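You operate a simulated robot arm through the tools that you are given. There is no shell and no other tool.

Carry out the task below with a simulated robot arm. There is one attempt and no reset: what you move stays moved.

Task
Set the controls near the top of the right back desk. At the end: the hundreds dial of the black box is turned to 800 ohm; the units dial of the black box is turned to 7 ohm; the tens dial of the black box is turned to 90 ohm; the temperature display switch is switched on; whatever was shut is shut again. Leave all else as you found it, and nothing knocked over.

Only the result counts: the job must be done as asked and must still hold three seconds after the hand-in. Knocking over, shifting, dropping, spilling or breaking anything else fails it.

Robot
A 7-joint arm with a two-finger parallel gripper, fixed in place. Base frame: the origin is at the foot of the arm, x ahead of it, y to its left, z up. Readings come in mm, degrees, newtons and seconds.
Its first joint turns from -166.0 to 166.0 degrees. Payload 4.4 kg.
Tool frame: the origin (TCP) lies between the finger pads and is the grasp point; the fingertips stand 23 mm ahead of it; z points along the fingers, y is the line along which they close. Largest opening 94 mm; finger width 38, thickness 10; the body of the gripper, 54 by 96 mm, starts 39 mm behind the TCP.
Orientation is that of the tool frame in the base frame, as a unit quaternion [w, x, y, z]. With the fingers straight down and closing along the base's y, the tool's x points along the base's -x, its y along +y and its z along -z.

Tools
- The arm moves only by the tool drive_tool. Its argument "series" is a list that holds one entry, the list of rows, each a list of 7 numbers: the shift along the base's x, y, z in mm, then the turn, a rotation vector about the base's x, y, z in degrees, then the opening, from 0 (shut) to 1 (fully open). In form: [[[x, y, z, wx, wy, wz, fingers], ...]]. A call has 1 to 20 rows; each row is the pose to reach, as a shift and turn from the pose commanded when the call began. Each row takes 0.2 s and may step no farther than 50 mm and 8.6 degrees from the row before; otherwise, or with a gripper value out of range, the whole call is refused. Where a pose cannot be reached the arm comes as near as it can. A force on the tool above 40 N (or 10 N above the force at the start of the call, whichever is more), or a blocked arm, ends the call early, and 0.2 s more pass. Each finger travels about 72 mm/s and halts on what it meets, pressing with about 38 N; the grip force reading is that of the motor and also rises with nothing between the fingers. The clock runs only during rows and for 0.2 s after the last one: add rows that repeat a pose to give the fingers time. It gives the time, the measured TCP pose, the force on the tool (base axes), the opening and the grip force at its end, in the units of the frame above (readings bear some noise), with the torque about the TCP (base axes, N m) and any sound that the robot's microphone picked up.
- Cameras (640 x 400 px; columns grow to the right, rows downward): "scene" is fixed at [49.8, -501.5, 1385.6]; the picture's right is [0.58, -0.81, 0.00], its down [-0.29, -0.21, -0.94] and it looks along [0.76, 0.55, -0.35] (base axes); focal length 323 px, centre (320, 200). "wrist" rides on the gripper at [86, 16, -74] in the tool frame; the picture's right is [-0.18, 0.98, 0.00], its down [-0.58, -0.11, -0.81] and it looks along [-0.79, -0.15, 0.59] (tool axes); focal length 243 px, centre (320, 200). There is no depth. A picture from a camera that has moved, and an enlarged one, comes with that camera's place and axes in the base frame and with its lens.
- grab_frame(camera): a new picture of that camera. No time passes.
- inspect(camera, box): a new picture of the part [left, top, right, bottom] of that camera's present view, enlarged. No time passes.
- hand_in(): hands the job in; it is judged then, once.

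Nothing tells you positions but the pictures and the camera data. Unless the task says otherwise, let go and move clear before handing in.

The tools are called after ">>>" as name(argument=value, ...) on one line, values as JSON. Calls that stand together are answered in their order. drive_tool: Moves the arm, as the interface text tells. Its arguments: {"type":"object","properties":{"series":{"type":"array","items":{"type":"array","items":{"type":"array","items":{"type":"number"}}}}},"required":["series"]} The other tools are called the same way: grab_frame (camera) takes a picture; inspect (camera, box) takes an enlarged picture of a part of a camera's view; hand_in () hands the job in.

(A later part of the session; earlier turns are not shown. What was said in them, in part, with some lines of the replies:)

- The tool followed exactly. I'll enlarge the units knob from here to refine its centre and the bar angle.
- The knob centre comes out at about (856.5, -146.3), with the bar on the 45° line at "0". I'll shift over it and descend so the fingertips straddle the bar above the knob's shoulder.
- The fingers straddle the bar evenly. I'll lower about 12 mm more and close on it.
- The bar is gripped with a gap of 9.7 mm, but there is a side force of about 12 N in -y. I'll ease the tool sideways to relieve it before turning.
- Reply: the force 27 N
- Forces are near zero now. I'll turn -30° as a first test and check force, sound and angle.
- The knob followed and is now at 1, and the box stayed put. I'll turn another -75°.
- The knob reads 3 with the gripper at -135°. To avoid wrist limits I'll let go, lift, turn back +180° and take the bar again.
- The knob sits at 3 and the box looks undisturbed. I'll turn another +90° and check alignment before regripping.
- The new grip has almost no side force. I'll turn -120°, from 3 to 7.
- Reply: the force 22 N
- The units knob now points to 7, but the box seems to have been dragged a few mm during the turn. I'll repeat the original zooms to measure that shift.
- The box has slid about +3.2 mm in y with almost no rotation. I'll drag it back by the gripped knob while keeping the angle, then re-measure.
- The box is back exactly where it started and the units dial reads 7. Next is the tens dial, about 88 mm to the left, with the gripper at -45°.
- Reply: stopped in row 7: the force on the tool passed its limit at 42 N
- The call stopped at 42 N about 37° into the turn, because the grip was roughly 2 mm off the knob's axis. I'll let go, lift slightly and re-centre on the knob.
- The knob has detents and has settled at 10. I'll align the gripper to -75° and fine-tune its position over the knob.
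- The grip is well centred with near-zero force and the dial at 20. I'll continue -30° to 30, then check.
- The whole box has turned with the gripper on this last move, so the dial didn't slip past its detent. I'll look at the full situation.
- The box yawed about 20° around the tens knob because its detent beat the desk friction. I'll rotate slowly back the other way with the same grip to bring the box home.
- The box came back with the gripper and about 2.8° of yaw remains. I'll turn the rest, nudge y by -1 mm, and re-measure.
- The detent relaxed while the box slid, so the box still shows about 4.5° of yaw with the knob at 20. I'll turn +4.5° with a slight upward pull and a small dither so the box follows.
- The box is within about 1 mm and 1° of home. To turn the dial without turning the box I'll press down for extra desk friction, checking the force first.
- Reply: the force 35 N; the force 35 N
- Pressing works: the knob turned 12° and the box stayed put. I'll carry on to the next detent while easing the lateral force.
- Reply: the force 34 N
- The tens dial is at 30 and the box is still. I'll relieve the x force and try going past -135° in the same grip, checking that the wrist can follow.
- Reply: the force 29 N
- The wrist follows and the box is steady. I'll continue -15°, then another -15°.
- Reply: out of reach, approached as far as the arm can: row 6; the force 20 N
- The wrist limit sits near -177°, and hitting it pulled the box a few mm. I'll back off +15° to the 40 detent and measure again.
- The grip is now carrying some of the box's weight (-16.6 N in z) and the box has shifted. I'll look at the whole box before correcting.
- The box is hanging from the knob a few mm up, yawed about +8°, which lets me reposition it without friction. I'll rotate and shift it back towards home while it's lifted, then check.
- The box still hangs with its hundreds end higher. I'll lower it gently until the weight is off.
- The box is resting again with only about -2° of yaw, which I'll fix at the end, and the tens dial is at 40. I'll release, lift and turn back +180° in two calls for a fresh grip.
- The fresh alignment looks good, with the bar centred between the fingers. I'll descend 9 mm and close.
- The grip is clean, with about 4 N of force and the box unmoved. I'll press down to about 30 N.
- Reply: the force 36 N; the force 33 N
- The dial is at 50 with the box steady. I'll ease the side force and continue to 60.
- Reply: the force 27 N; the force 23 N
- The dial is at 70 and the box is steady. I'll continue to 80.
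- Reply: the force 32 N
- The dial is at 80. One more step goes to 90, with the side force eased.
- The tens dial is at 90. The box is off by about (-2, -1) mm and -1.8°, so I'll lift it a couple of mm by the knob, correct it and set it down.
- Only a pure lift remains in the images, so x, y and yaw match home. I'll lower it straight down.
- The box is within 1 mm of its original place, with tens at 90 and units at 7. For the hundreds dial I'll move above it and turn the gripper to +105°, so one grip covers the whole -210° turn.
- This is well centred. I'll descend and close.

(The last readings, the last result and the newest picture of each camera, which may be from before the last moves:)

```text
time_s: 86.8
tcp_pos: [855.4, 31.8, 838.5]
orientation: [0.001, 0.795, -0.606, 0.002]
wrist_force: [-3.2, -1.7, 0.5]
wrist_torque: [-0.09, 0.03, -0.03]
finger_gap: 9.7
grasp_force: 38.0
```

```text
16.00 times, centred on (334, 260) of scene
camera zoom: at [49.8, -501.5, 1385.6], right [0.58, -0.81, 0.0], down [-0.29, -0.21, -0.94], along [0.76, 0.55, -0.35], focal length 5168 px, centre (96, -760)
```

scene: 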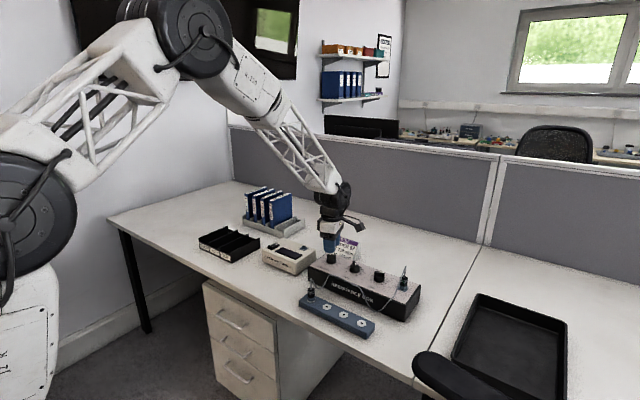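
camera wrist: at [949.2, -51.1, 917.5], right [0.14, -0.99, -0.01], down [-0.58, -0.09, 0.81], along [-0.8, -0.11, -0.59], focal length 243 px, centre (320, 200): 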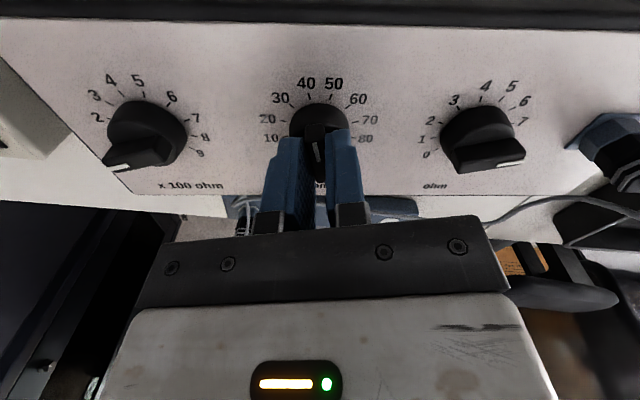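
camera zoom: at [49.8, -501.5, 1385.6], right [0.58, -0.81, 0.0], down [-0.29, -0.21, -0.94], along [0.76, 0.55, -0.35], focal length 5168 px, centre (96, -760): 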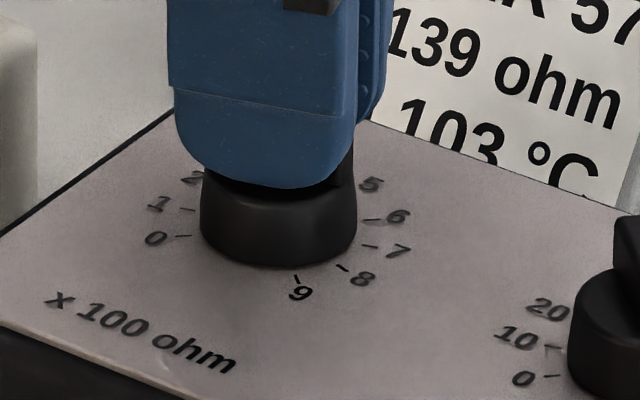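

The grip is clean, so I'll press down to about 30 N before turning.

>>> drive_tool(series=[[[0, 0, -1, 0, 0, 0, 0], [0, 0, -2, 0, 0, 0, 0], [0, 0, -2.6, 0, 0, 0, 0], [0, 0, -2.6, 0, 0, 0, 0]]])

```text
time_s: 87.8
tcp_pos: [856.0, 32.9, 837.7]
orientation: [-0.001, 0.795, -0.606, 0.003]
wrist_force: [-8.5, 2.3, 33.5]
wrist_torque: [0.06, 0.18, 0.02]
finger_gap: 10.5
grasp_force: 37.4
```

>>> drive_tool(series=[[[-0.2, 0, 0, 0, 0, -5, 0], [-0.2, 0, 0, 0, 0, -10, 0], [-0.2, 0, 0, 0, 0, -15, 0], [-0.2, 0, 0, 0, 0, -20, 0], [-0.2, 0, 0, 0, 0, -25, 0], [-0.2, 0, 0, 0, 0, -30, 0]]])

>>> inspect(camera="scene", box=[366, 265, 398, 285])

>>> inspect(camera="scene", box=[318, 250, 350, 270])

>>> inspect(camera="wrist", box=[240, 60, 400, 200])

```text
time_s: 89.2
tcp_pos: [854.6, 33.1, 836.6]
orientation: [0.0, -0.611, 0.792, -0.001]
wrist_force: [10.0, -2.5, 33.6]
wrist_torque: [0.01, -0.21, -0.01]
finger_gap: 9.9
grasp_force: 37.8
```

```text
16.00 times, centred on (382, 275) of scene
camera zoom: at [49.8, -501.5, 1385.6], right [0.58, -0.81, 0.0], down [-0.29, -0.21, -0.94], along [0.76, 0.55, -0.35], focal length 5168 px, centre (-672, -1000)
```

zoom: 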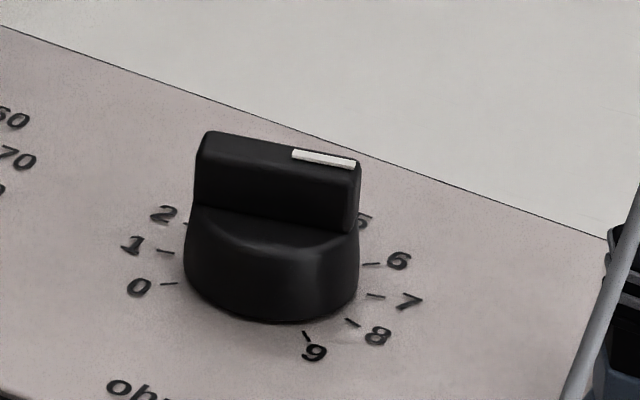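

```text
16.00 times, centred on (334, 260) of scene
camera zoom: at [49.8, -501.5, 1385.6], right [0.58, -0.81, 0.0], down [-0.29, -0.21, -0.94], along [0.76, 0.55, -0.35], focal length 5168 px, centre (96, -760)
```

zoom: 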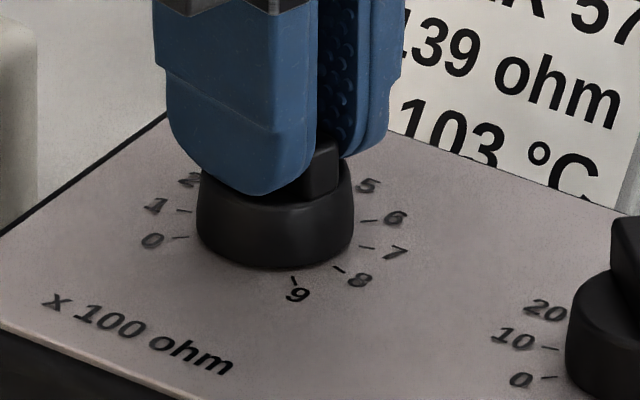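

```text
2.86 times, centred on (320, 130) of wrist
camera zoom: at [818.8, -45.4, 911.7], right [-0.9, 0.43, 0.0], down [0.25, 0.54, 0.81], along [0.34, 0.73, -0.59], focal length 693 px, centre (320, 400)
```

zoom: 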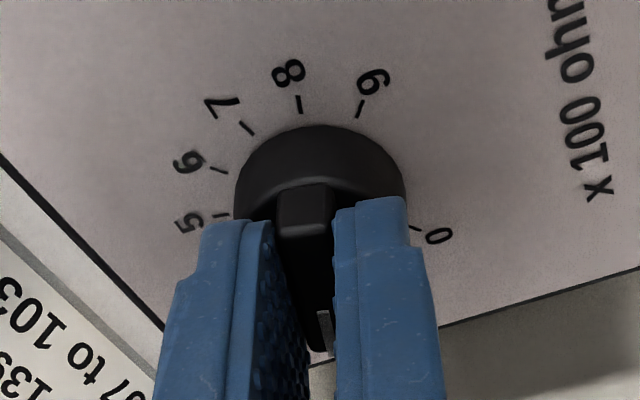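

The hundreds dial is at 2 with the box steady. I'll continue -60° with a small relief.

>>> drive_tool(series=[[[0.4, -0.1, 0, 0, 0, -5, 0], [0.4, -0.1, 0, 0, 0, -10, 0], [0.4, -0.1, 0, 0, 0, -15, 0], [0.4, -0.1, 0, 0, 0, -20, 0], [0.4, -0.1, 0, 0, 0, -25, 0], [0.4, -0.1, 0, 0, 0, -30, 0]]])

>>> inspect(camera="scene", box=[366, 265, 398, 285])

>>> inspect(camera="wrist", box=[240, 60, 400, 200])

```text
time_s: 90.6
tcp_pos: [855.4, 31.9, 835.9]
orientation: [-0.001, -0.384, 0.923, -0.002]
wrist_force: [2.7, 15.5, 17.3]
wrist_torque: [0.23, 0.01, 0.01]
finger_gap: 9.8
grasp_force: 37.7
```

```text
16.00 times, centred on (382, 275) of scene
camera zoom: at [49.8, -501.5, 1385.6], right [0.58, -0.81, 0.0], down [-0.29, -0.21, -0.94], along [0.76, 0.55, -0.35], focal length 5168 px, centre (-672, -1000)
```

zoom: 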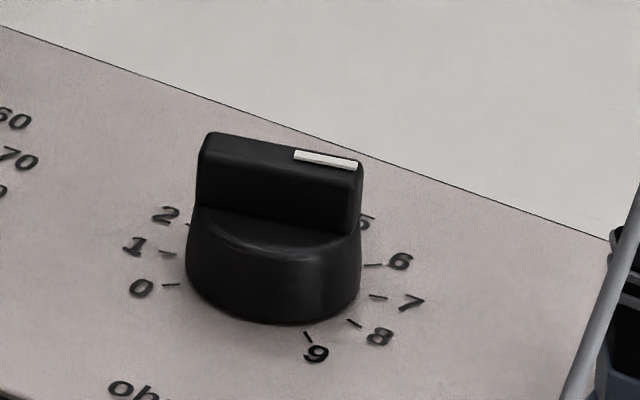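

```text
2.86 times, centred on (320, 130) of wrist
camera zoom: at [784.0, -16.4, 910.6], right [-0.57, 0.82, 0.0], down [0.49, 0.34, 0.8], along [0.66, 0.46, -0.59], focal length 693 px, centre (320, 400)
```

zoom: 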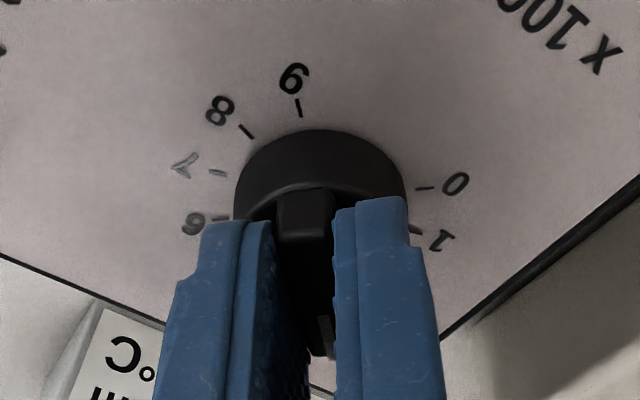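

The dial is at 3. I'll continue with some pressure restored and the y force eased.

>>> drive_tool(series=[[[0.1, 0.4, -0.5, 0, 0, 0, 0], [0.1, 0.4, -0.8, 0, 0, -5, 0], [0.1, 0.4, -0.8, 0, 0, -10, 0], [0.1, 0.4, -0.8, 0, 0, -15, 0], [0.1, 0.4, -0.8, 0, 0, -20, 0], [0.1, 0.4, -0.8, 0, 0, -25, 0], [0.1, 0.4, -0.8, 0, 0, -30, 0]]])

>>> inspect(camera="scene", box=[366, 265, 398, 285])

>>> inspect(camera="wrist", box=[240, 60, 400, 200])

```text
time_s: 92.2
tcp_pos: [856.0, 31.8, 835.4]
orientation: [-0.001, -0.133, 0.991, 0.0]
wrist_force: [-11.5, 0.4, 20.5]
wrist_torque: [-0.14, 0.78, -0.01]
finger_gap: 9.6
grasp_force: 37.6
```

```text
16.00 times, centred on (382, 275) of scene
camera zoom: at [49.8, -501.5, 1385.6], right [0.58, -0.81, 0.0], down [-0.29, -0.21, -0.94], along [0.76, 0.55, -0.35], focal length 5168 px, centre (-672, -1000)
```

zoom: 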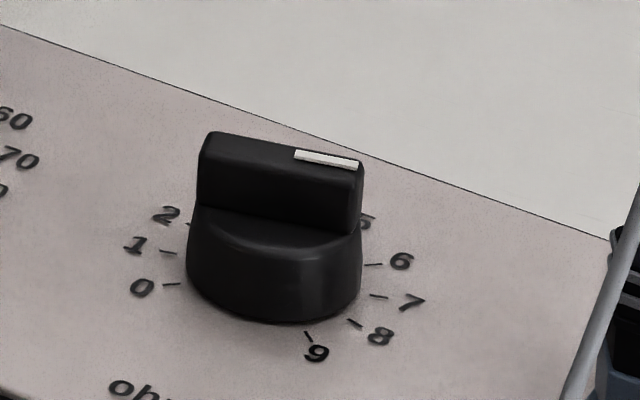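

```text
2.86 times, centred on (320, 130) of wrist
camera zoom: at [769.2, 26.4, 910.5], right [-0.08, 1.0, 0.0], down [0.59, 0.05, 0.81], along [0.8, 0.07, -0.59], focal length 693 px, centre (320, 400)
```

zoom: 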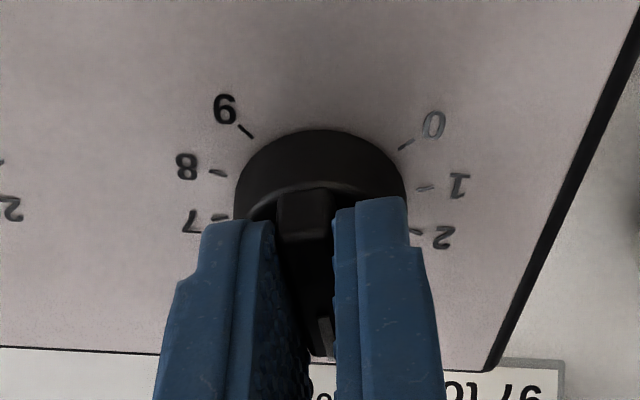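

The dial is at 4 and the box is right at home. I'll continue to 5.

>>> drive_tool(series=[[[-0.4, 0, -0.3, 0, 0, -5, 0], [-0.4, 0, -0.4, 0, 0, -10, 0], [-0.4, 0, -0.4, 0, 0, -15, 0], [-0.4, 0, -0.4, 0, 0, -20, 0], [-0.4, 0, -0.4, 0, 0, -25, 0], [-0.4, 0, -0.4, 0, 0, -30, 0]]])

>>> inspect(camera="scene", box=[366, 265, 398, 285])

>>> inspect(camera="wrist", box=[240, 60, 400, 200])

```text
time_s: 93.6
tcp_pos: [856.6, 33.1, 834.9]
orientation: [-0.001, 0.129, 0.992, 0.001]
wrist_force: [0.6, -16.6, 23.1]
wrist_torque: [-0.42, -0.48, -0.04]
finger_gap: 9.7
grasp_force: 38.0
```

```text
16.00 times, centred on (382, 275) of scene
camera zoom: at [49.8, -501.5, 1385.6], right [0.58, -0.81, 0.0], down [-0.29, -0.21, -0.94], along [0.76, 0.55, -0.35], focal length 5168 px, centre (-672, -1000)
```

zoom: 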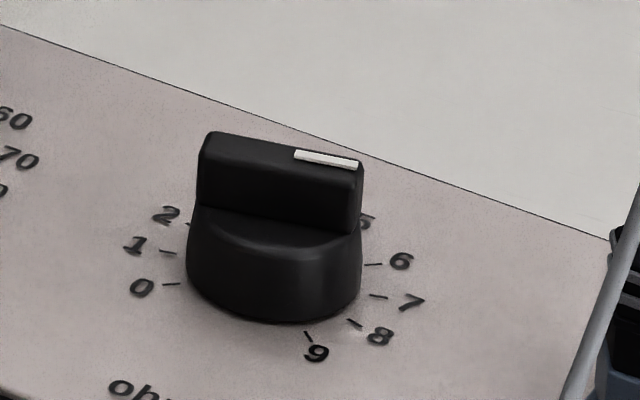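

```text
2.86 times, centred on (320, 130) of wrist
camera zoom: at [777.3, 71.3, 910.5], right [0.43, 0.9, 0.0], down [0.54, -0.25, 0.81], along [0.73, -0.34, -0.59], focal length 693 px, centre (320, 400)
```

zoom: 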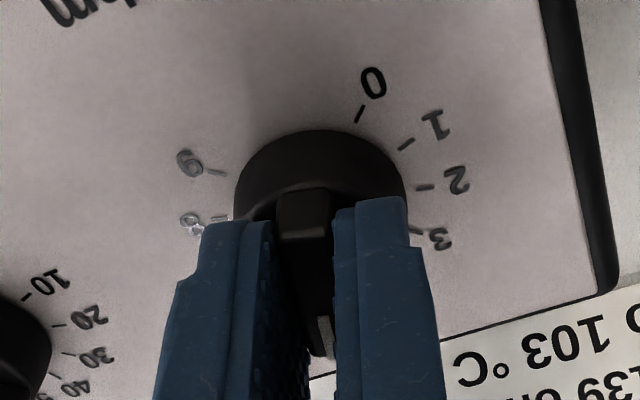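

The dial is at 5, and I'll continue to 6.

>>> drive_tool(series=[[[0, -0.5, -0.2, 0, 0, 0, 0], [0, -0.5, -0.2, 0, 0, -5, 0], [0, -0.5, -0.2, 0, 0, -10, 0], [0, -0.5, -0.2, 0, 0, -15, 0], [0, -0.5, -0.2, 0, 0, -20, 0], [0, -0.5, -0.2, 0, 0, -25, 0], [0, -0.5, -0.2, 0, 0, -30, 0]]])

>>> inspect(camera="scene", box=[366, 265, 398, 285])

>>> inspect(camera="wrist", box=[240, 60, 400, 200])

```text
time_s: 95.2
tcp_pos: [856.8, 32.9, 834.7]
orientation: [0.0, 0.38, 0.925, 0.0]
wrist_force: [11.7, 11.6, 24.6]
wrist_torque: [-0.26, -0.69, 0.0]
finger_gap: 9.6
grasp_force: 37.8
```

```text
16.00 times, centred on (382, 275) of scene
camera zoom: at [49.8, -501.5, 1385.6], right [0.58, -0.81, 0.0], down [-0.29, -0.21, -0.94], along [0.76, 0.55, -0.35], focal length 5168 px, centre (-672, -1000)
```

zoom: 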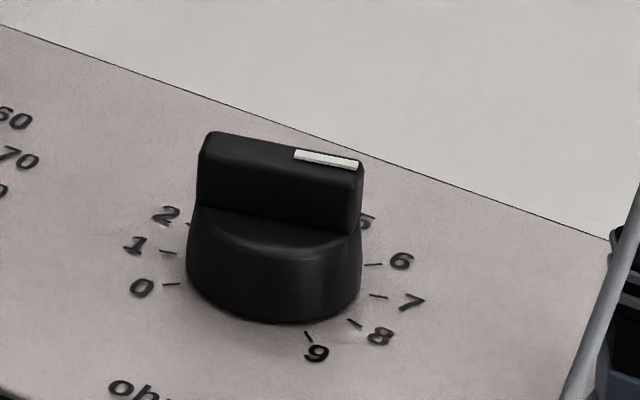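

```text
2.86 times, centred on (320, 130) of wrist
camera zoom: at [806.7, 106.0, 910.5], right [0.82, 0.57, 0.0], down [0.34, -0.49, 0.81], along [0.46, -0.66, -0.59], focal length 693 px, centre (320, 400)
```

zoom: 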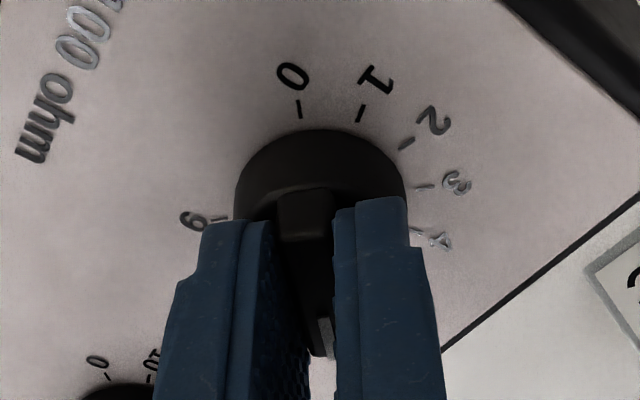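

The dial is at 6 and the box is unmoved, so I'll go on to 7.

>>> drive_tool(series=[[[0.3, 0.3, 0, 0, 0, 0, 0], [0.3, 0.3, 0, 0, 0, -5, 0], [0.3, 0.3, 0, 0, 0, -10, 0], [0.3, 0.3, 0, 0, 0, -15, 0], [0.3, 0.3, 0, 0, 0, -20, 0], [0.3, 0.3, 0, 0, 0, -25, 0], [0.3, 0.3, 0, 0, 0, -30, 0]]])

>>> inspect(camera="scene", box=[366, 265, 398, 285])

>>> inspect(camera="wrist", box=[240, 60, 400, 200])

```text
time_s: 96.8
tcp_pos: [856.5, 32.2, 834.3]
orientation: [-0.002, 0.606, 0.795, 0.001]
wrist_force: [-3.4, 4.2, 31.5]
wrist_torque: [-0.95, -0.25, 0.0]
finger_gap: 9.7
grasp_force: 37.4
```

```text
16.00 times, centred on (382, 275) of scene
camera zoom: at [49.8, -501.5, 1385.6], right [0.58, -0.81, 0.0], down [-0.29, -0.21, -0.94], along [0.76, 0.55, -0.35], focal length 5168 px, centre (-672, -1000)
```

zoom: 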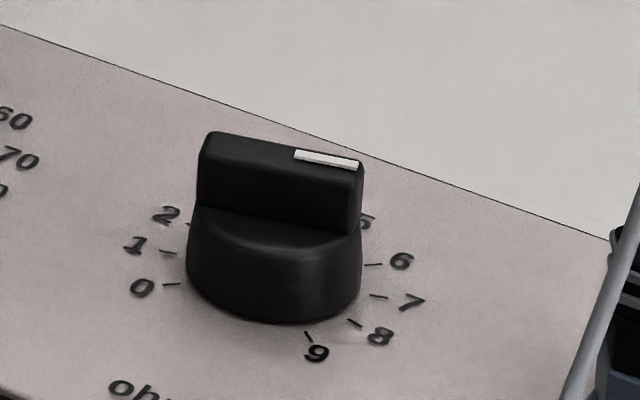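

```text
2.86 times, centred on (320, 130) of wrist
camera zoom: at [849.6, 121.3, 910.5], right [1.0, 0.08, 0.0], down [0.05, -0.59, 0.8], along [0.07, -0.8, -0.59], focal length 693 px, centre (320, 400)
```

zoom: 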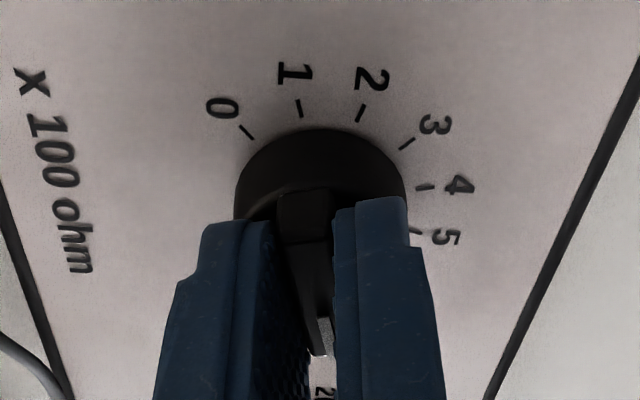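

The dial is at 7, one step short, so I'll make the last -30° to 8.

>>> drive_tool(series=[[[0, 0, 0, 0, 0, -5, 0], [0, 0, 0, 0, 0, -10, 0], [0, 0, 0, 0, 0, -15, 0], [0, 0, 0, 0, 0, -20, 0], [0, 0, 0, 0, 0, -25, 0], [0, 0, 0, 0, 0, -30, 0]]])

>>> inspect(camera="scene", box=[366, 265, 398, 285])

>>> inspect(camera="wrist", box=[240, 60, 400, 200])

```text
time_s: 98.2
tcp_pos: [857.2, 31.7, 834.8]
orientation: [-0.001, 0.787, 0.617, 0.002]
wrist_force: [-3.9, -1.1, 3.0]
wrist_torque: [-0.48, 0.25, -0.04]
finger_gap: 9.8
grasp_force: 37.6
stopped in row 6: the force on the tool passed its limit at 43 N (the readings are from after the stop); the commanded pose is now the measured one
```

```text
16.00 times, centred on (382, 275) of scene
camera zoom: at [49.8, -501.5, 1385.6], right [0.58, -0.81, 0.0], down [-0.29, -0.21, -0.94], along [0.76, 0.55, -0.35], focal length 5168 px, centre (-672, -1000)
```

zoom: 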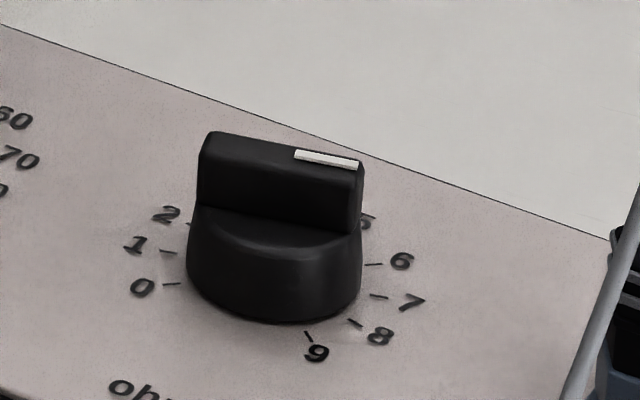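

```text
2.86 times, centred on (320, 130) of wrist
camera zoom: at [893.3, 113.7, 910.6], right [0.91, -0.41, 0.0], down [-0.25, -0.54, 0.8], along [-0.33, -0.73, -0.59], focal length 693 px, centre (320, 400)
```

zoom: 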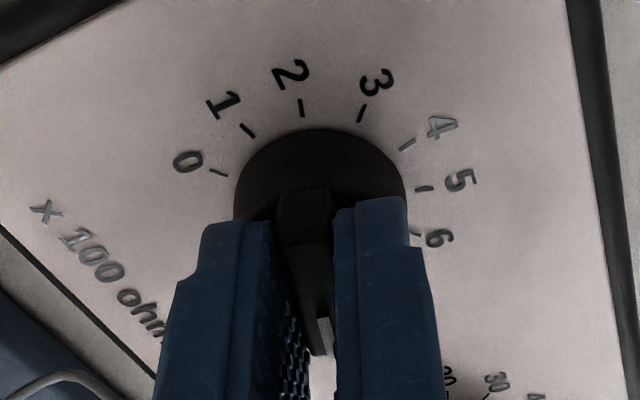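

The call stopped about 2° short of 8, inside that detent's range, and the box hasn't moved. I'll release, lift and read all the dials.

>>> drive_tool(series=[[[0, 0, 0, 0, 0, -1.5, 0], [0, 0, 0, 0, 0, -1.5, 0.2], [0, 0, 0, 0, 0, -1.5, 0.4], [0, 0, 0, 0, 0, -1.5, 0.4], [0, 0, 20, 0, 0, -1.5, 0.4], [0, 0, 60, 0, 0, -1.5, 0.4], [0, 0, 100, 0, 0, -1.5, 0.4]]])

>>> inspect(camera="scene", box=[366, 265, 398, 285])

>>> inspect(camera="scene", box=[318, 250, 350, 270])

>>> inspect(camera="scene", box=[310, 240, 422, 310])

>>> grab_frame(camera="wrist")

```text
time_s: 99.8
tcp_pos: [856.0, 31.8, 933.5]
orientation: [0.0, 0.795, 0.606, 0.001]
wrist_force: [-1.0, 0.3, 0.0]
wrist_torque: [0.02, -0.04, -0.04]
finger_gap: 37.5
grasp_force: 0.1
```

```text
16.00 times, centred on (382, 275) of scene
camera zoom: at [49.8, -501.5, 1385.6], right [0.58, -0.81, 0.0], down [-0.29, -0.21, -0.94], along [0.76, 0.55, -0.35], focal length 5168 px, centre (-672, -1000)
```

zoom: 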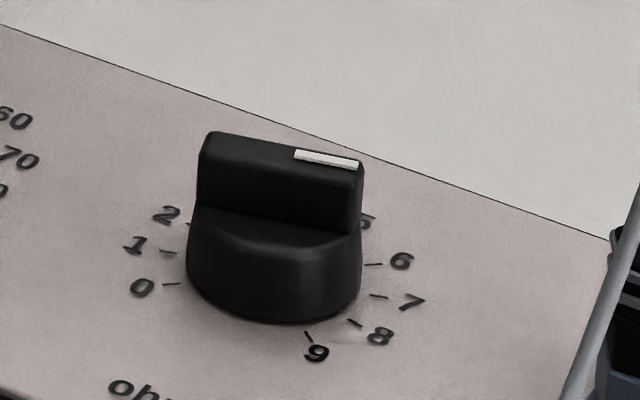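

```text
16.00 times, centred on (334, 260) of scene
camera zoom: at [49.8, -501.5, 1385.6], right [0.58, -0.81, 0.0], down [-0.29, -0.21, -0.94], along [0.76, 0.55, -0.35], focal length 5168 px, centre (96, -760)
```

zoom: 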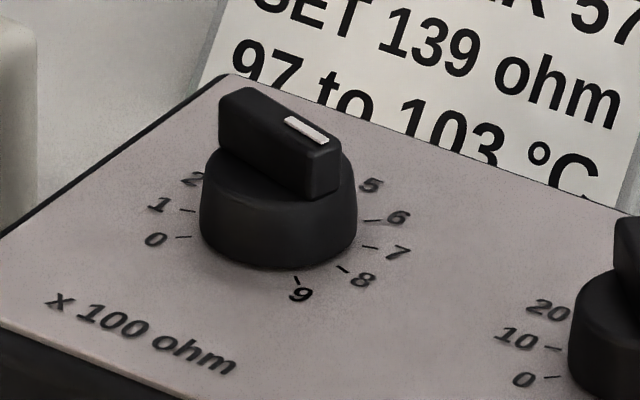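

```text
5.71 times, centred on (366, 275) of scene
camera zoom: at [49.8, -501.5, 1385.6], right [0.58, -0.81, 0.0], down [-0.29, -0.21, -0.94], along [0.76, 0.55, -0.35], focal length 1846 px, centre (57, -229)
```

zoom: 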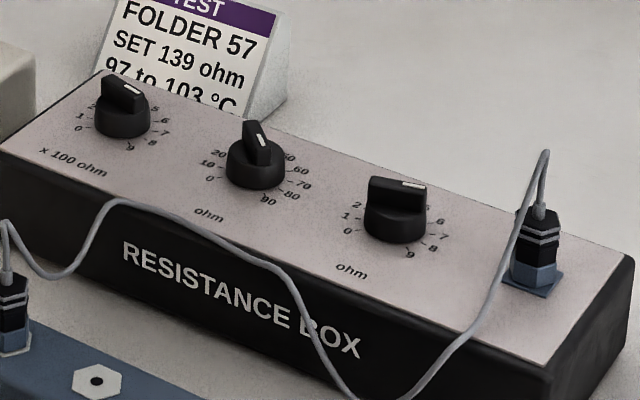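

```text
taken
camera wrist: at [894.3, 112.4, 1009.9], right [0.9, -0.44, 0.0], down [-0.26, -0.53, 0.8], along [-0.35, -0.72, -0.59], focal length 243 px, centre (320, 200)
```

wrist: 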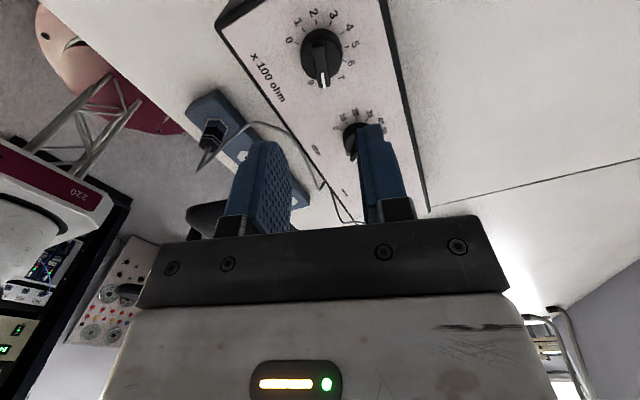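

The dials read 8, 90 and 7, and the box matches its original position. Next is the display switch near (814, 275), so I'll move above it with the gripper turned to 0° for a close look.

>>> drive_tool(series=[[[-3, 18, 5, 0, 0, 8, 0.4], [-6, 36, 10, 0, 0, 16, 0.4], [-9, 54, 15, 0, 0, 24, 0.4], [-12, 72, 20, 0, 0, 32, 0.3], [-15, 90, 20, 0, 0, 40, 0.2], [-18, 108, 20, 0, 0, 48, 0.1], [-22, 126, 20, 0, 0, 56, 0], [-26, 144, 20, 0, 0, 64, 0], [-30, 162, 20, 0, 0, 72, 0], [-34, 180, 20, 0, 0, 80, 0], [-38, 198, 20, 0, 0, 88, 0], [-42, 216, 20, 0, 0, 96, 0], [-44, 234, 20, 0, 0, 104, 0], [-46, 243, 20, 0, 0, 105, 0], [-46, 243, 20, 0, 0, 105, 0]]])

>>> grab_frame(camera="wrist")

>>> inspect(camera="scene", box=[255, 230, 335, 280])

```text
time_s: 103.0
tcp_pos: [810.1, 274.2, 955.2]
orientation: [-0.002, 0.002, 1.0, 0.0]
wrist_force: [0.0, -0.5, 0.3]
wrist_torque: [-0.03, -0.01, -0.03]
finger_gap: 0.2
grasp_force: 38.5
```

```text
taken
camera wrist: at [724.1, 292.9, 1030.9], right [0.19, 0.98, 0.0], down [0.58, -0.11, 0.8], along [0.79, -0.15, -0.59], focal length 243 px, centre (320, 200)
```

wrist: 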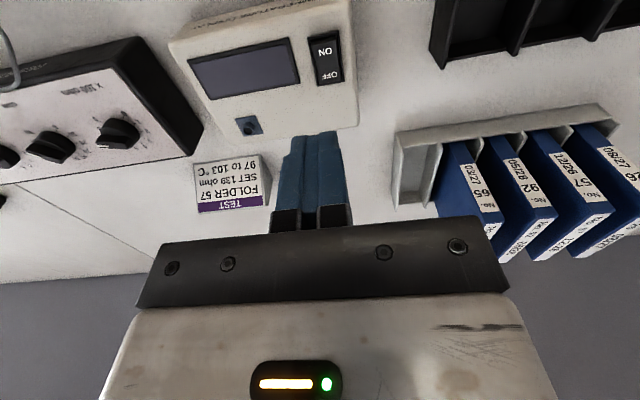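

```text
8.00 times, centred on (295, 255) of scene
camera zoom: at [49.8, -501.5, 1385.6], right [0.58, -0.81, 0.0], down [-0.29, -0.21, -0.94], along [0.76, 0.55, -0.35], focal length 2584 px, centre (520, -240)
```

zoom: 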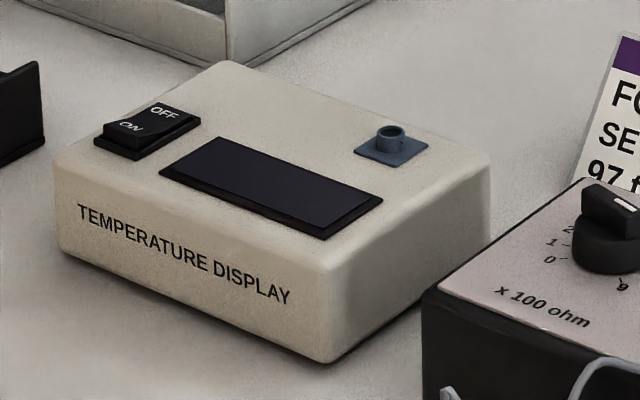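

The display unit hasn't moved and the switch is in view. I'll zoom in on it from this pose.

>>> inspect(camera="wrist", box=[286, 20, 366, 100])

>>> inspect(camera="scene", box=[262, 238, 286, 253])

>>> inspect(camera="wrist", box=[240, 100, 400, 240])

```text
5.00 times, centred on (326, 60) of wrist
camera zoom: at [724.1, 292.9, 1030.9], right [0.19, 0.98, 0.0], down [0.58, -0.11, 0.8], along [0.79, -0.15, -0.59], focal length 1213 px, centre (290, 900)
```

zoom: 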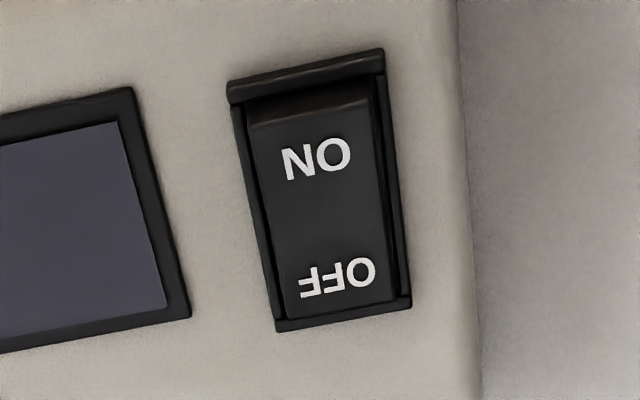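

```text
16.00 times, centred on (274, 246) of scene
camera zoom: at [49.8, -501.5, 1385.6], right [0.58, -0.81, 0.0], down [-0.29, -0.21, -0.94], along [0.76, 0.55, -0.35], focal length 5168 px, centre (1056, -528)
```

zoom: 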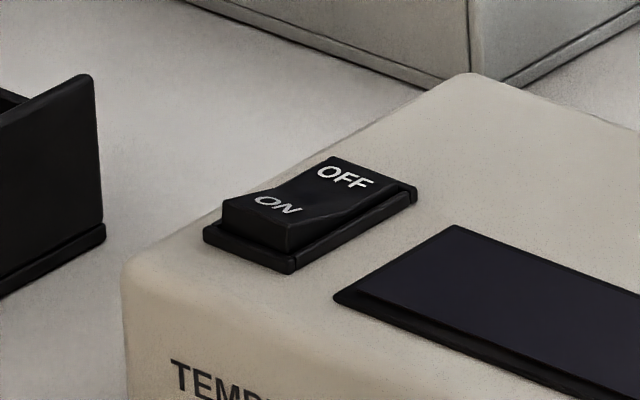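

```text
2.86 times, centred on (320, 170) of wrist
camera zoom: at [724.1, 292.9, 1030.9], right [0.19, 0.98, 0.0], down [0.58, -0.11, 0.8], along [0.79, -0.15, -0.59], focal length 693 px, centre (320, 286)
```

zoom: 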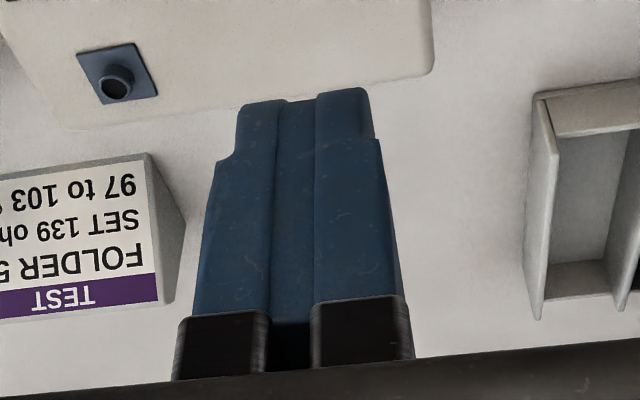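

The switch is OFF, with its ON end nearest the robot raised; its frame spans about x 806–849 and y 267–293. I'll turn the closed fingers to -90°, so their 20 mm thickness lies along x, and hover over the ON half.

>>> drive_tool(series=[[[1, 0.5, 0, 0, 0, -8.4, 0], [2, 1, 0, 0, 0, -16.8, 0], [3, 1.5, 0, 0, 0, -25.2, 0], [4, 2, 0, 0, 0, -33.6, 0], [5, 2.5, 0, 0, 0, -42, 0], [6, 3, 0, 0, 0, -50.4, 0], [7, 3.1, 0, 0, 0, -58.8, 0], [7, 3.1, 0, 0, 0, -67.2, 0], [7, 3.1, 0, 0, 0, -75.6, 0], [7, 3.1, 0, 0, 0, -84, 0], [7, 3.1, 0, 0, 0, -90, 0], [7, 3.1, -40, 0, 0, -90, 0], [7, 3.1, -80, 0, 0, -90, 0], [7, 3.1, -110, 0, 0, -90, 0], [7, 3.1, -110, 0, 0, -90, 0]]])

>>> grab_frame(camera="wrist")

>>> inspect(camera="wrist", box=[240, 60, 400, 200])

>>> inspect(camera="scene", box=[255, 215, 335, 275])

```text
time_s: 106.2
tcp_pos: [817.6, 279.9, 845.4]
orientation: [-0.001, 0.709, 0.705, 0.002]
wrist_force: [0.1, 0.0, -0.3]
wrist_torque: [0.01, 0.03, 0.0]
finger_gap: 0.4
grasp_force: 38.3
```

```text
taken
camera wrist: at [834.8, 367.2, 920.9], right [0.98, -0.19, 0.0], down [-0.11, -0.58, 0.8], along [-0.15, -0.79, -0.59], focal length 243 px, centre (320, 200)
```

wrist: 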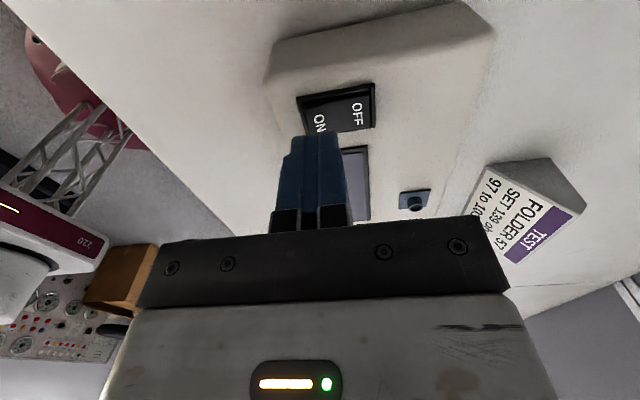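

```text
2.86 times, centred on (320, 130) of wrist
camera zoom: at [834.8, 367.2, 920.9], right [0.98, -0.19, 0.0], down [-0.11, -0.58, 0.8], along [-0.15, -0.79, -0.59], focal length 693 px, centre (320, 400)
```

zoom: 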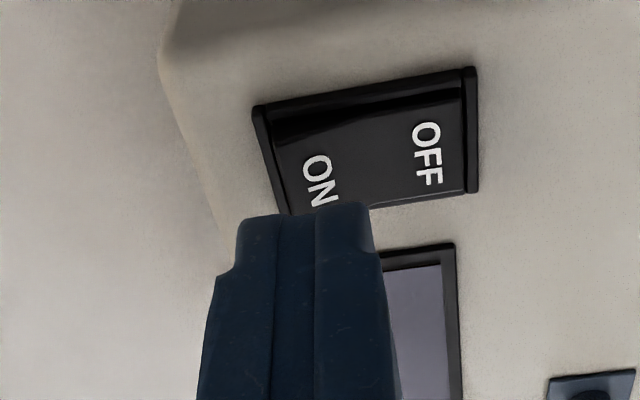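

```text
6.67 times, centred on (295, 245) of scene
camera zoom: at [49.8, -501.5, 1385.6], right [0.58, -0.81, 0.0], down [-0.29, -0.21, -0.94], along [0.76, 0.55, -0.35], focal length 2153 px, centre (487, -100)
```

zoom: 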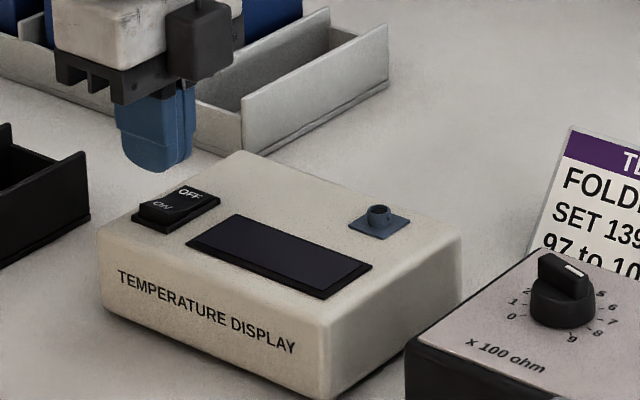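

The fingertip axis lines up with the "ON" half. I'll fine-shift and lower until the tip is just above the rocker.

>>> drive_tool(series=[[[-1.5, -1.0, -8, 0, 0, 0, 0], [-1.5, -1.0, -14, 0, 0, 0, 0], [-1.5, -1.0, -18, 0, 0, 0, 0], [-1.5, -1.0, -20, 0, 0, 0, 0], [-1.5, -1.0, -20, 0, 0, 0, 0]]])

>>> inspect(camera="wrist", box=[240, 60, 400, 200])

>>> inspect(camera="scene", box=[262, 232, 294, 256])

```text
time_s: 107.5
tcp_pos: [816.0, 277.3, 824.8]
orientation: [-0.001, 0.71, 0.705, 0.001]
wrist_force: [0.1, 0.7, 0.2]
wrist_torque: [0.01, -0.02, -0.01]
finger_gap: 0.1
grasp_force: 38.3
```

```text
2.86 times, centred on (320, 130) of wrist
camera zoom: at [833.4, 365.8, 900.7], right [0.98, -0.19, 0.0], down [-0.11, -0.58, 0.8], along [-0.15, -0.79, -0.59], focal length 693 px, centre (320, 400)
```

zoom: 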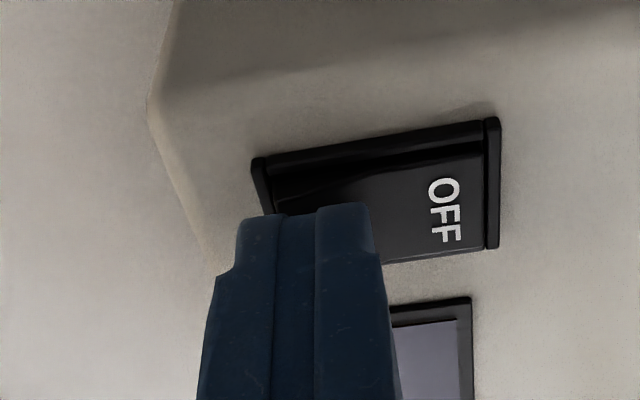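

```text
16.00 times, centred on (278, 244) of scene
camera zoom: at [49.8, -501.5, 1385.6], right [0.58, -0.81, 0.0], down [-0.29, -0.21, -0.94], along [0.76, 0.55, -0.35], focal length 5168 px, centre (992, -504)
```

zoom: 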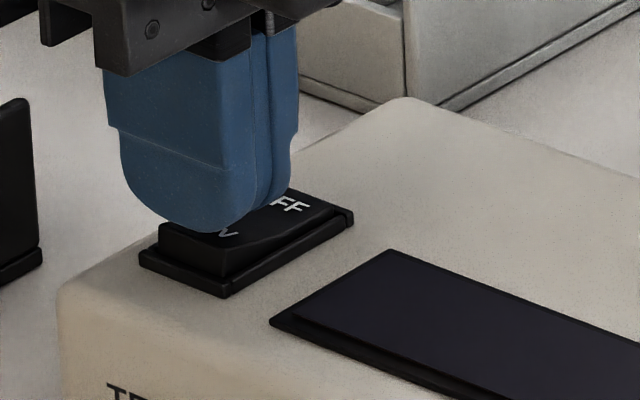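

The tip hovers just over the ON half. I'll press down in 1 mm steps.

>>> drive_tool(series=[[[0, 0, -1, 0, 0, 0, 0], [0, 0, -2, 0, 0, 0, 0], [0, 0, -3, 0, 0, 0, 0], [0, 0, -4, 0, 0, 0, 0], [0, 0, -4, 0, 0, 0, 0]]])

>>> inspect(camera="scene", box=[262, 232, 294, 256])

>>> inspect(camera="wrist", box=[240, 60, 400, 200])

```text
time_s: 108.7
tcp_pos: [815.8, 277.9, 821.1]
orientation: [-0.001, 0.71, 0.705, 0.001]
wrist_force: [0.5, -0.9, 0.3]
wrist_torque: [0.02, 0.01, 0.01]
finger_gap: 0.0
grasp_force: 38.0
```

```text
16.00 times, centred on (278, 244) of scene
camera zoom: at [49.8, -501.5, 1385.6], right [0.58, -0.81, 0.0], down [-0.29, -0.21, -0.94], along [0.76, 0.55, -0.35], focal length 5168 px, centre (992, -504)
```

zoom: 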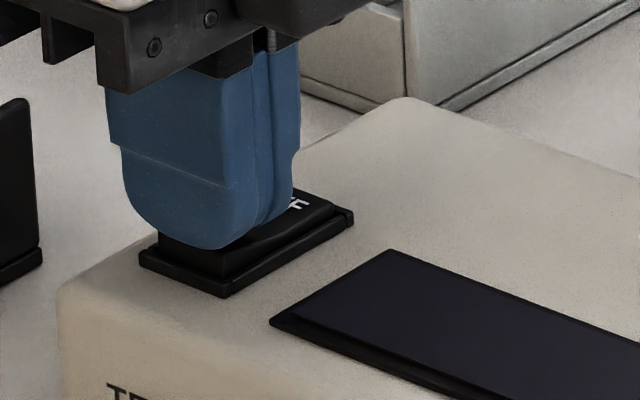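

```text
2.86 times, centred on (320, 130) of wrist
camera zoom: at [833.2, 365.3, 896.5], right [0.98, -0.19, 0.0], down [-0.11, -0.58, 0.8], along [-0.15, -0.79, -0.59], focal length 693 px, centre (320, 400)
```

zoom: 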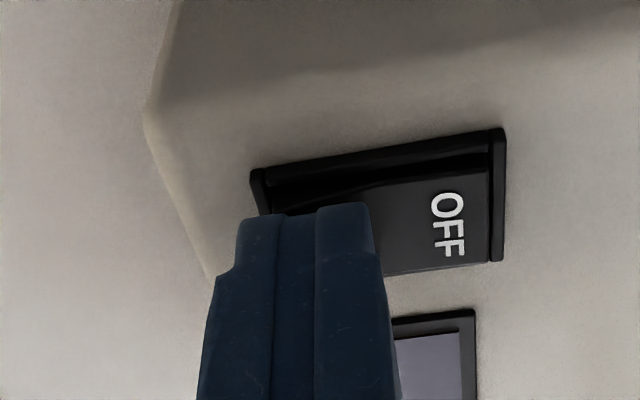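

>>> drive_tool(series=[[[0, 0, -0.7, 0, 0, 0, 0], [0, 0, -1.4, 0, 0, 0, 0], [0, 0, -2.1, 0, 0, 0, 0], [0, 0, -2.8, 0, 0, 0, 0], [0, 0, -2.8, 0, 0, 0, 0]]])

>>> inspect(camera="scene", box=[262, 232, 294, 256])

>>> inspect(camera="wrist", box=[240, 60, 400, 200])

```text
time_s: 109.8
tcp_pos: [815.4, 278.7, 818.5]
orientation: [-0.001, 0.709, 0.705, 0.001]
wrist_force: [-2.0, -3.9, 17.4]
wrist_torque: [-0.09, -0.09, -0.06]
finger_gap: 0.1
grasp_force: 37.6
```

```text
16.00 times, centred on (278, 244) of scene
camera zoom: at [49.8, -501.5, 1385.6], right [0.58, -0.81, 0.0], down [-0.29, -0.21, -0.94], along [0.76, 0.55, -0.35], focal length 5168 px, centre (992, -504)
```

zoom: 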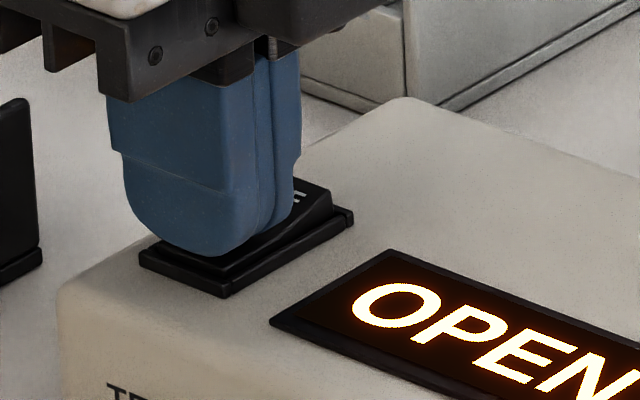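

```text
2.86 times, centred on (320, 130) of wrist
camera zoom: at [833.4, 365.4, 894.5], right [0.98, -0.19, 0.0], down [-0.11, -0.58, 0.8], along [-0.15, -0.79, -0.59], focal length 693 px, centre (320, 400)
```

zoom: 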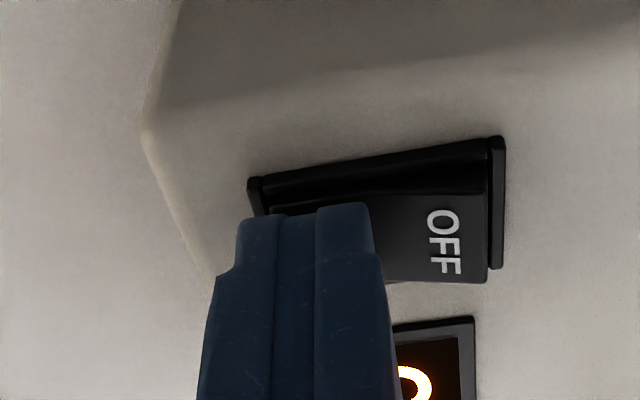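

The display lit up with "OPEN", so the switch is on. I'll lift straight up and check that it stays on.

>>> drive_tool(series=[[[0, 0, 5, 0, 0, 0, 0], [0, 0, 30, 0, 0, 0, 0], [0, 0, 75, 0, 0, 0, 0], [0, 0, 120, 0, 0, 0, 0], [-30, 0, 160, 0, 0, 0, 0], [-70, 0, 190, 0, 0, 0, 0], [-70, 0, 190, 0, 0, 0, 0]]])

>>> grab_frame(camera="scene")

>>> inspect(camera="scene", box=[255, 230, 335, 280])

>>> inspect(camera="scene", box=[250, 220, 430, 340])

>>> inspect(camera="scene", box=[318, 250, 350, 270])

>>> inspect(camera="scene", box=[366, 265, 398, 285])

>>> inspect(camera="scene", box=[340, 258, 372, 278])

```text
time_s: 111.5
tcp_pos: [745.2, 278.4, 1007.0]
orientation: [-0.001, 0.71, 0.704, 0.002]
wrist_force: [-0.4, 0.2, -0.5]
wrist_torque: [0.0, -0.02, 0.03]
finger_gap: 0.0
grasp_force: 37.9
```

```text
taken
```

scene: 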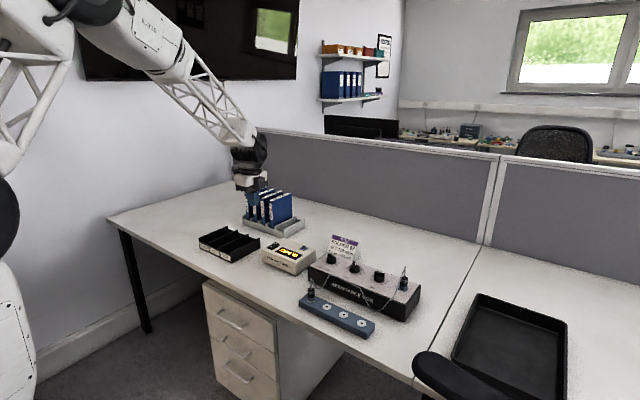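

```text
8.00 times, centred on (295, 255) of scene
camera zoom: at [49.8, -501.5, 1385.6], right [0.58, -0.81, 0.0], down [-0.29, -0.21, -0.94], along [0.76, 0.55, -0.35], focal length 2584 px, centre (520, -240)
```

zoom: 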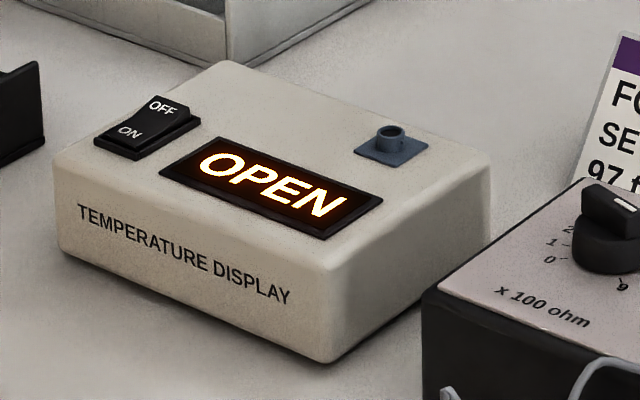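

```text
3.33 times, centred on (340, 280) of scene
camera zoom: at [49.8, -501.5, 1385.6], right [0.58, -0.81, 0.0], down [-0.29, -0.21, -0.94], along [0.76, 0.55, -0.35], focal length 1077 px, centre (253, -67)
```

zoom: 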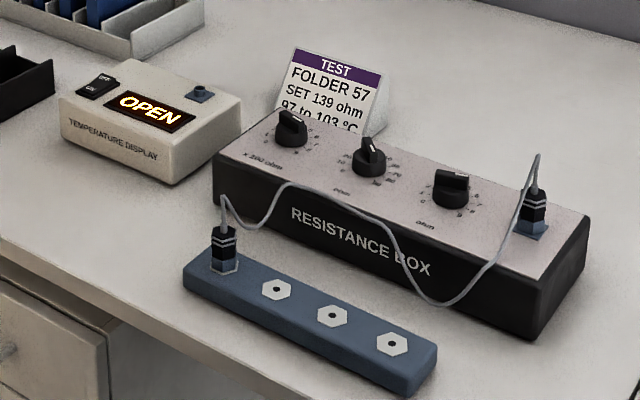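

```text
16.00 times, centred on (334, 260) of scene
camera zoom: at [49.8, -501.5, 1385.6], right [0.58, -0.81, 0.0], down [-0.29, -0.21, -0.94], along [0.76, 0.55, -0.35], focal length 5168 px, centre (96, -760)
```

zoom: 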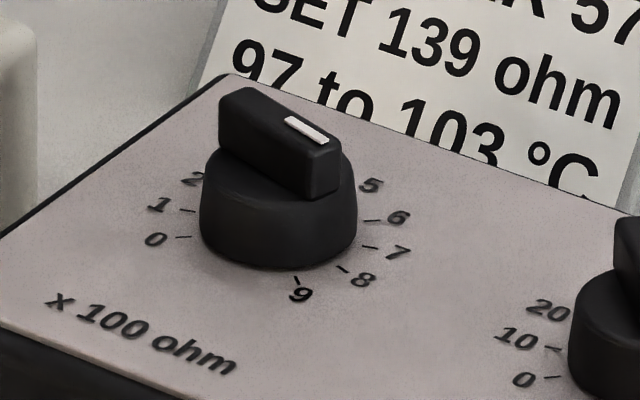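

```text
16.00 times, centred on (382, 275) of scene
camera zoom: at [49.8, -501.5, 1385.6], right [0.58, -0.81, 0.0], down [-0.29, -0.21, -0.94], along [0.76, 0.55, -0.35], focal length 5168 px, centre (-672, -1000)
```

zoom: 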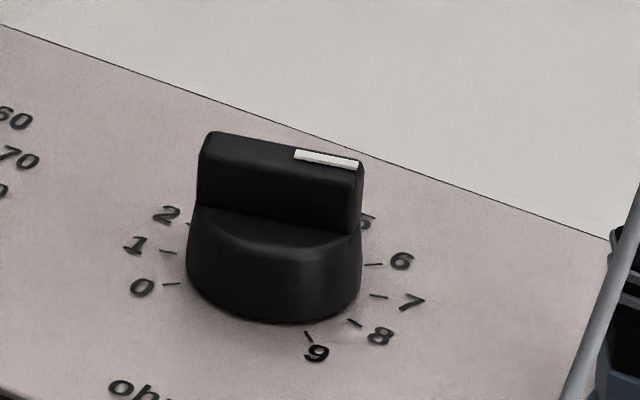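

```text
16.00 times, centred on (356, 268) of scene
camera zoom: at [49.8, -501.5, 1385.6], right [0.58, -0.81, 0.0], down [-0.29, -0.21, -0.94], along [0.76, 0.55, -0.35], focal length 5168 px, centre (-256, -888)
```

zoom: 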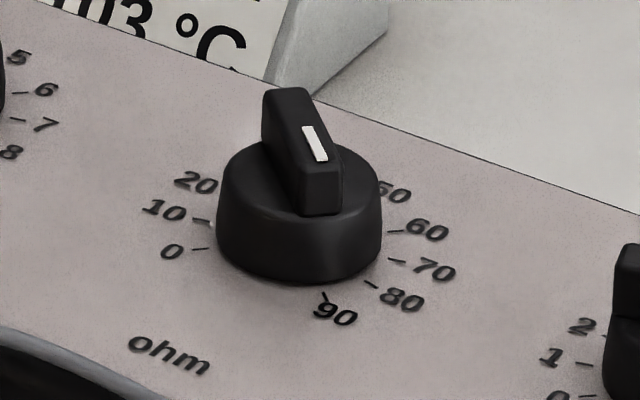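

Everything looks right and the display stays on. I'll return to the starting viewpoint to compare against the first pictures and read the dials from above.

>>> drive_tool(series=[[[-14, -30, 20, 0, 0, 8, 0.2], [-28, -60, 40, 0, 0, 16, 0.5], [-42, -90, 60, 0, 0, 24, 0.8], [-56, -120, 80, 0, 0, 32, 1], [-70, -150, 100, 0, 0, 40, 1], [-84, -180, 120, 0, 0, 48, 1], [-98, -210, 135, 0, 0, 56, 1], [-112, -240, 150, 0, 0, 64, 1], [-126, -270, 156, 0, 0, 72, 1], [-140, -300, 156, 0, 0, 80, 1], [-150, -330, 156, 0, 0, 88, 1], [-159, -356, 156, 0, 0, 90, 1], [-159, -356, 156, 0, 0, 90, 1]]])

>>> grab_frame(camera="wrist")

>>> grab_frame(camera="scene")

>>> inspect(camera="wrist", box=[290, 110, 410, 160])

>>> inspect(camera="wrist", box=[240, 10, 560, 190])

```text
time_s: 114.2
tcp_pos: [587.0, -79.0, 1161.2]
orientation: [-0.001, 0.002, 1.0, 0.0]
wrist_force: [0.2, -0.3, 0.3]
wrist_torque: [-0.01, -0.01, -0.02]
finger_gap: 94.2
grasp_force: 0.0
```

```text
taken
camera wrist: at [501.4, -61.0, 1237.7], right [0.19, 0.98, 0.0], down [0.58, -0.11, 0.8], along [0.79, -0.15, -0.59], focal length 243 px, centre (320, 200)
```

wrist: 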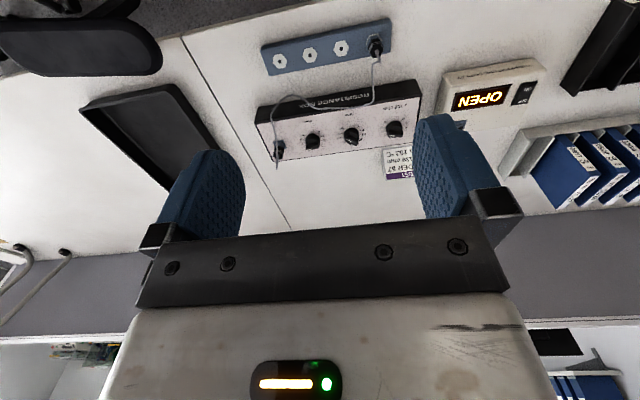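

```text
taken
```

scene: 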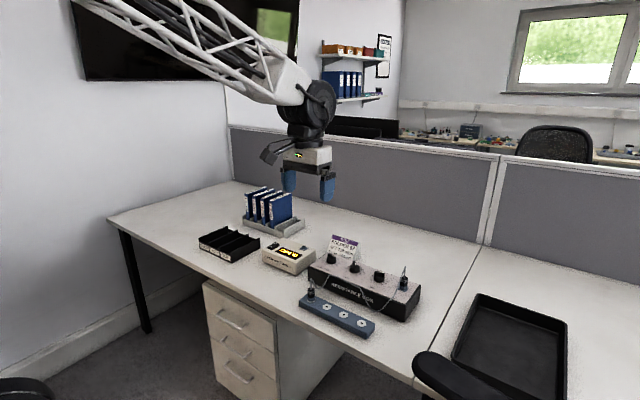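

```text
5.33 times, centred on (350, 135) of wrist
camera zoom: at [501.4, -61.0, 1237.7], right [0.19, 0.98, 0.0], down [0.58, -0.11, 0.8], along [0.79, -0.15, -0.59], focal length 1294 px, centre (160, 547)
```

zoom: 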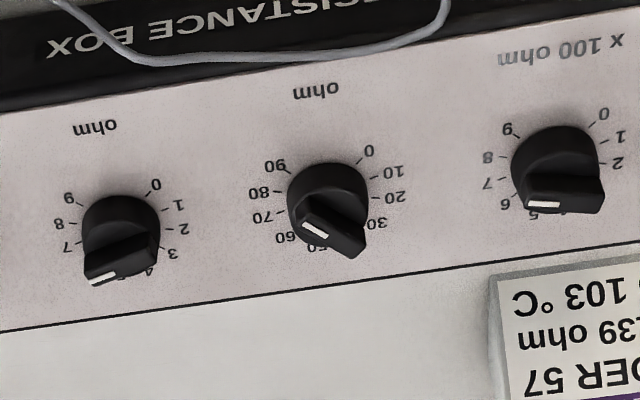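

```text
2.00 times, centred on (400, 100) of wrist
camera zoom: at [501.4, -61.0, 1237.7], right [0.19, 0.98, 0.0], down [0.58, -0.11, 0.8], along [0.79, -0.15, -0.59], focal length 485 px, centre (160, 400)
```

zoom: 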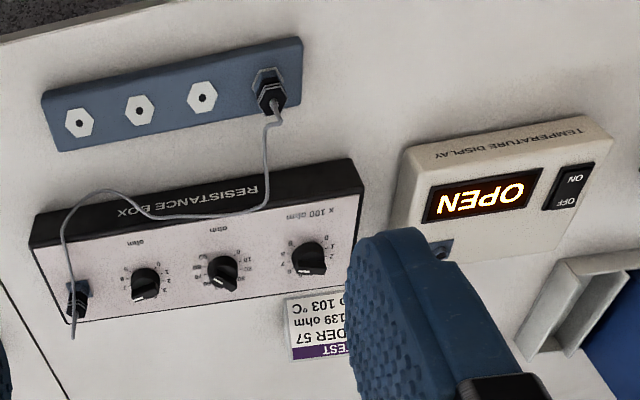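

From above, the dials read hundreds 8, tens 90 and units 7, and the display is lit with its switch on. The box, cable, terminal strip, sign and display all match the opening pictures, nothing is open and the arm is clear, so I'm handing in.

>>> hand_in()

```text
The job is handed in.
```

The controls are set as you asked, and I've handed the job in; no verdict has come back yet.

- **Dials on the black box:** hundreds at 800 ohm, tens at 90 ohm and units at 7 ohm. Before handing in I checked each pointer from above.
- **Temperature display:** the switch is on and the screen is lit. It reads "OPEN".
- **Things that were shut:** I didn't open anything, so nothing needed closing.
- **Box moved and put back:** the black box shifted while I was turning the units and tens dials. It slid about 3 mm, turned about 20° once, and lifted a few millimetres off the desk. I put it back, and in the last pictures it is within about 1 mm of where it started.
- **Everything else:** the cable, terminal strip, sign and display unit look the same as in the first pictures, and nothing was knocked over. The arm is back at its starting position with the gripper open.
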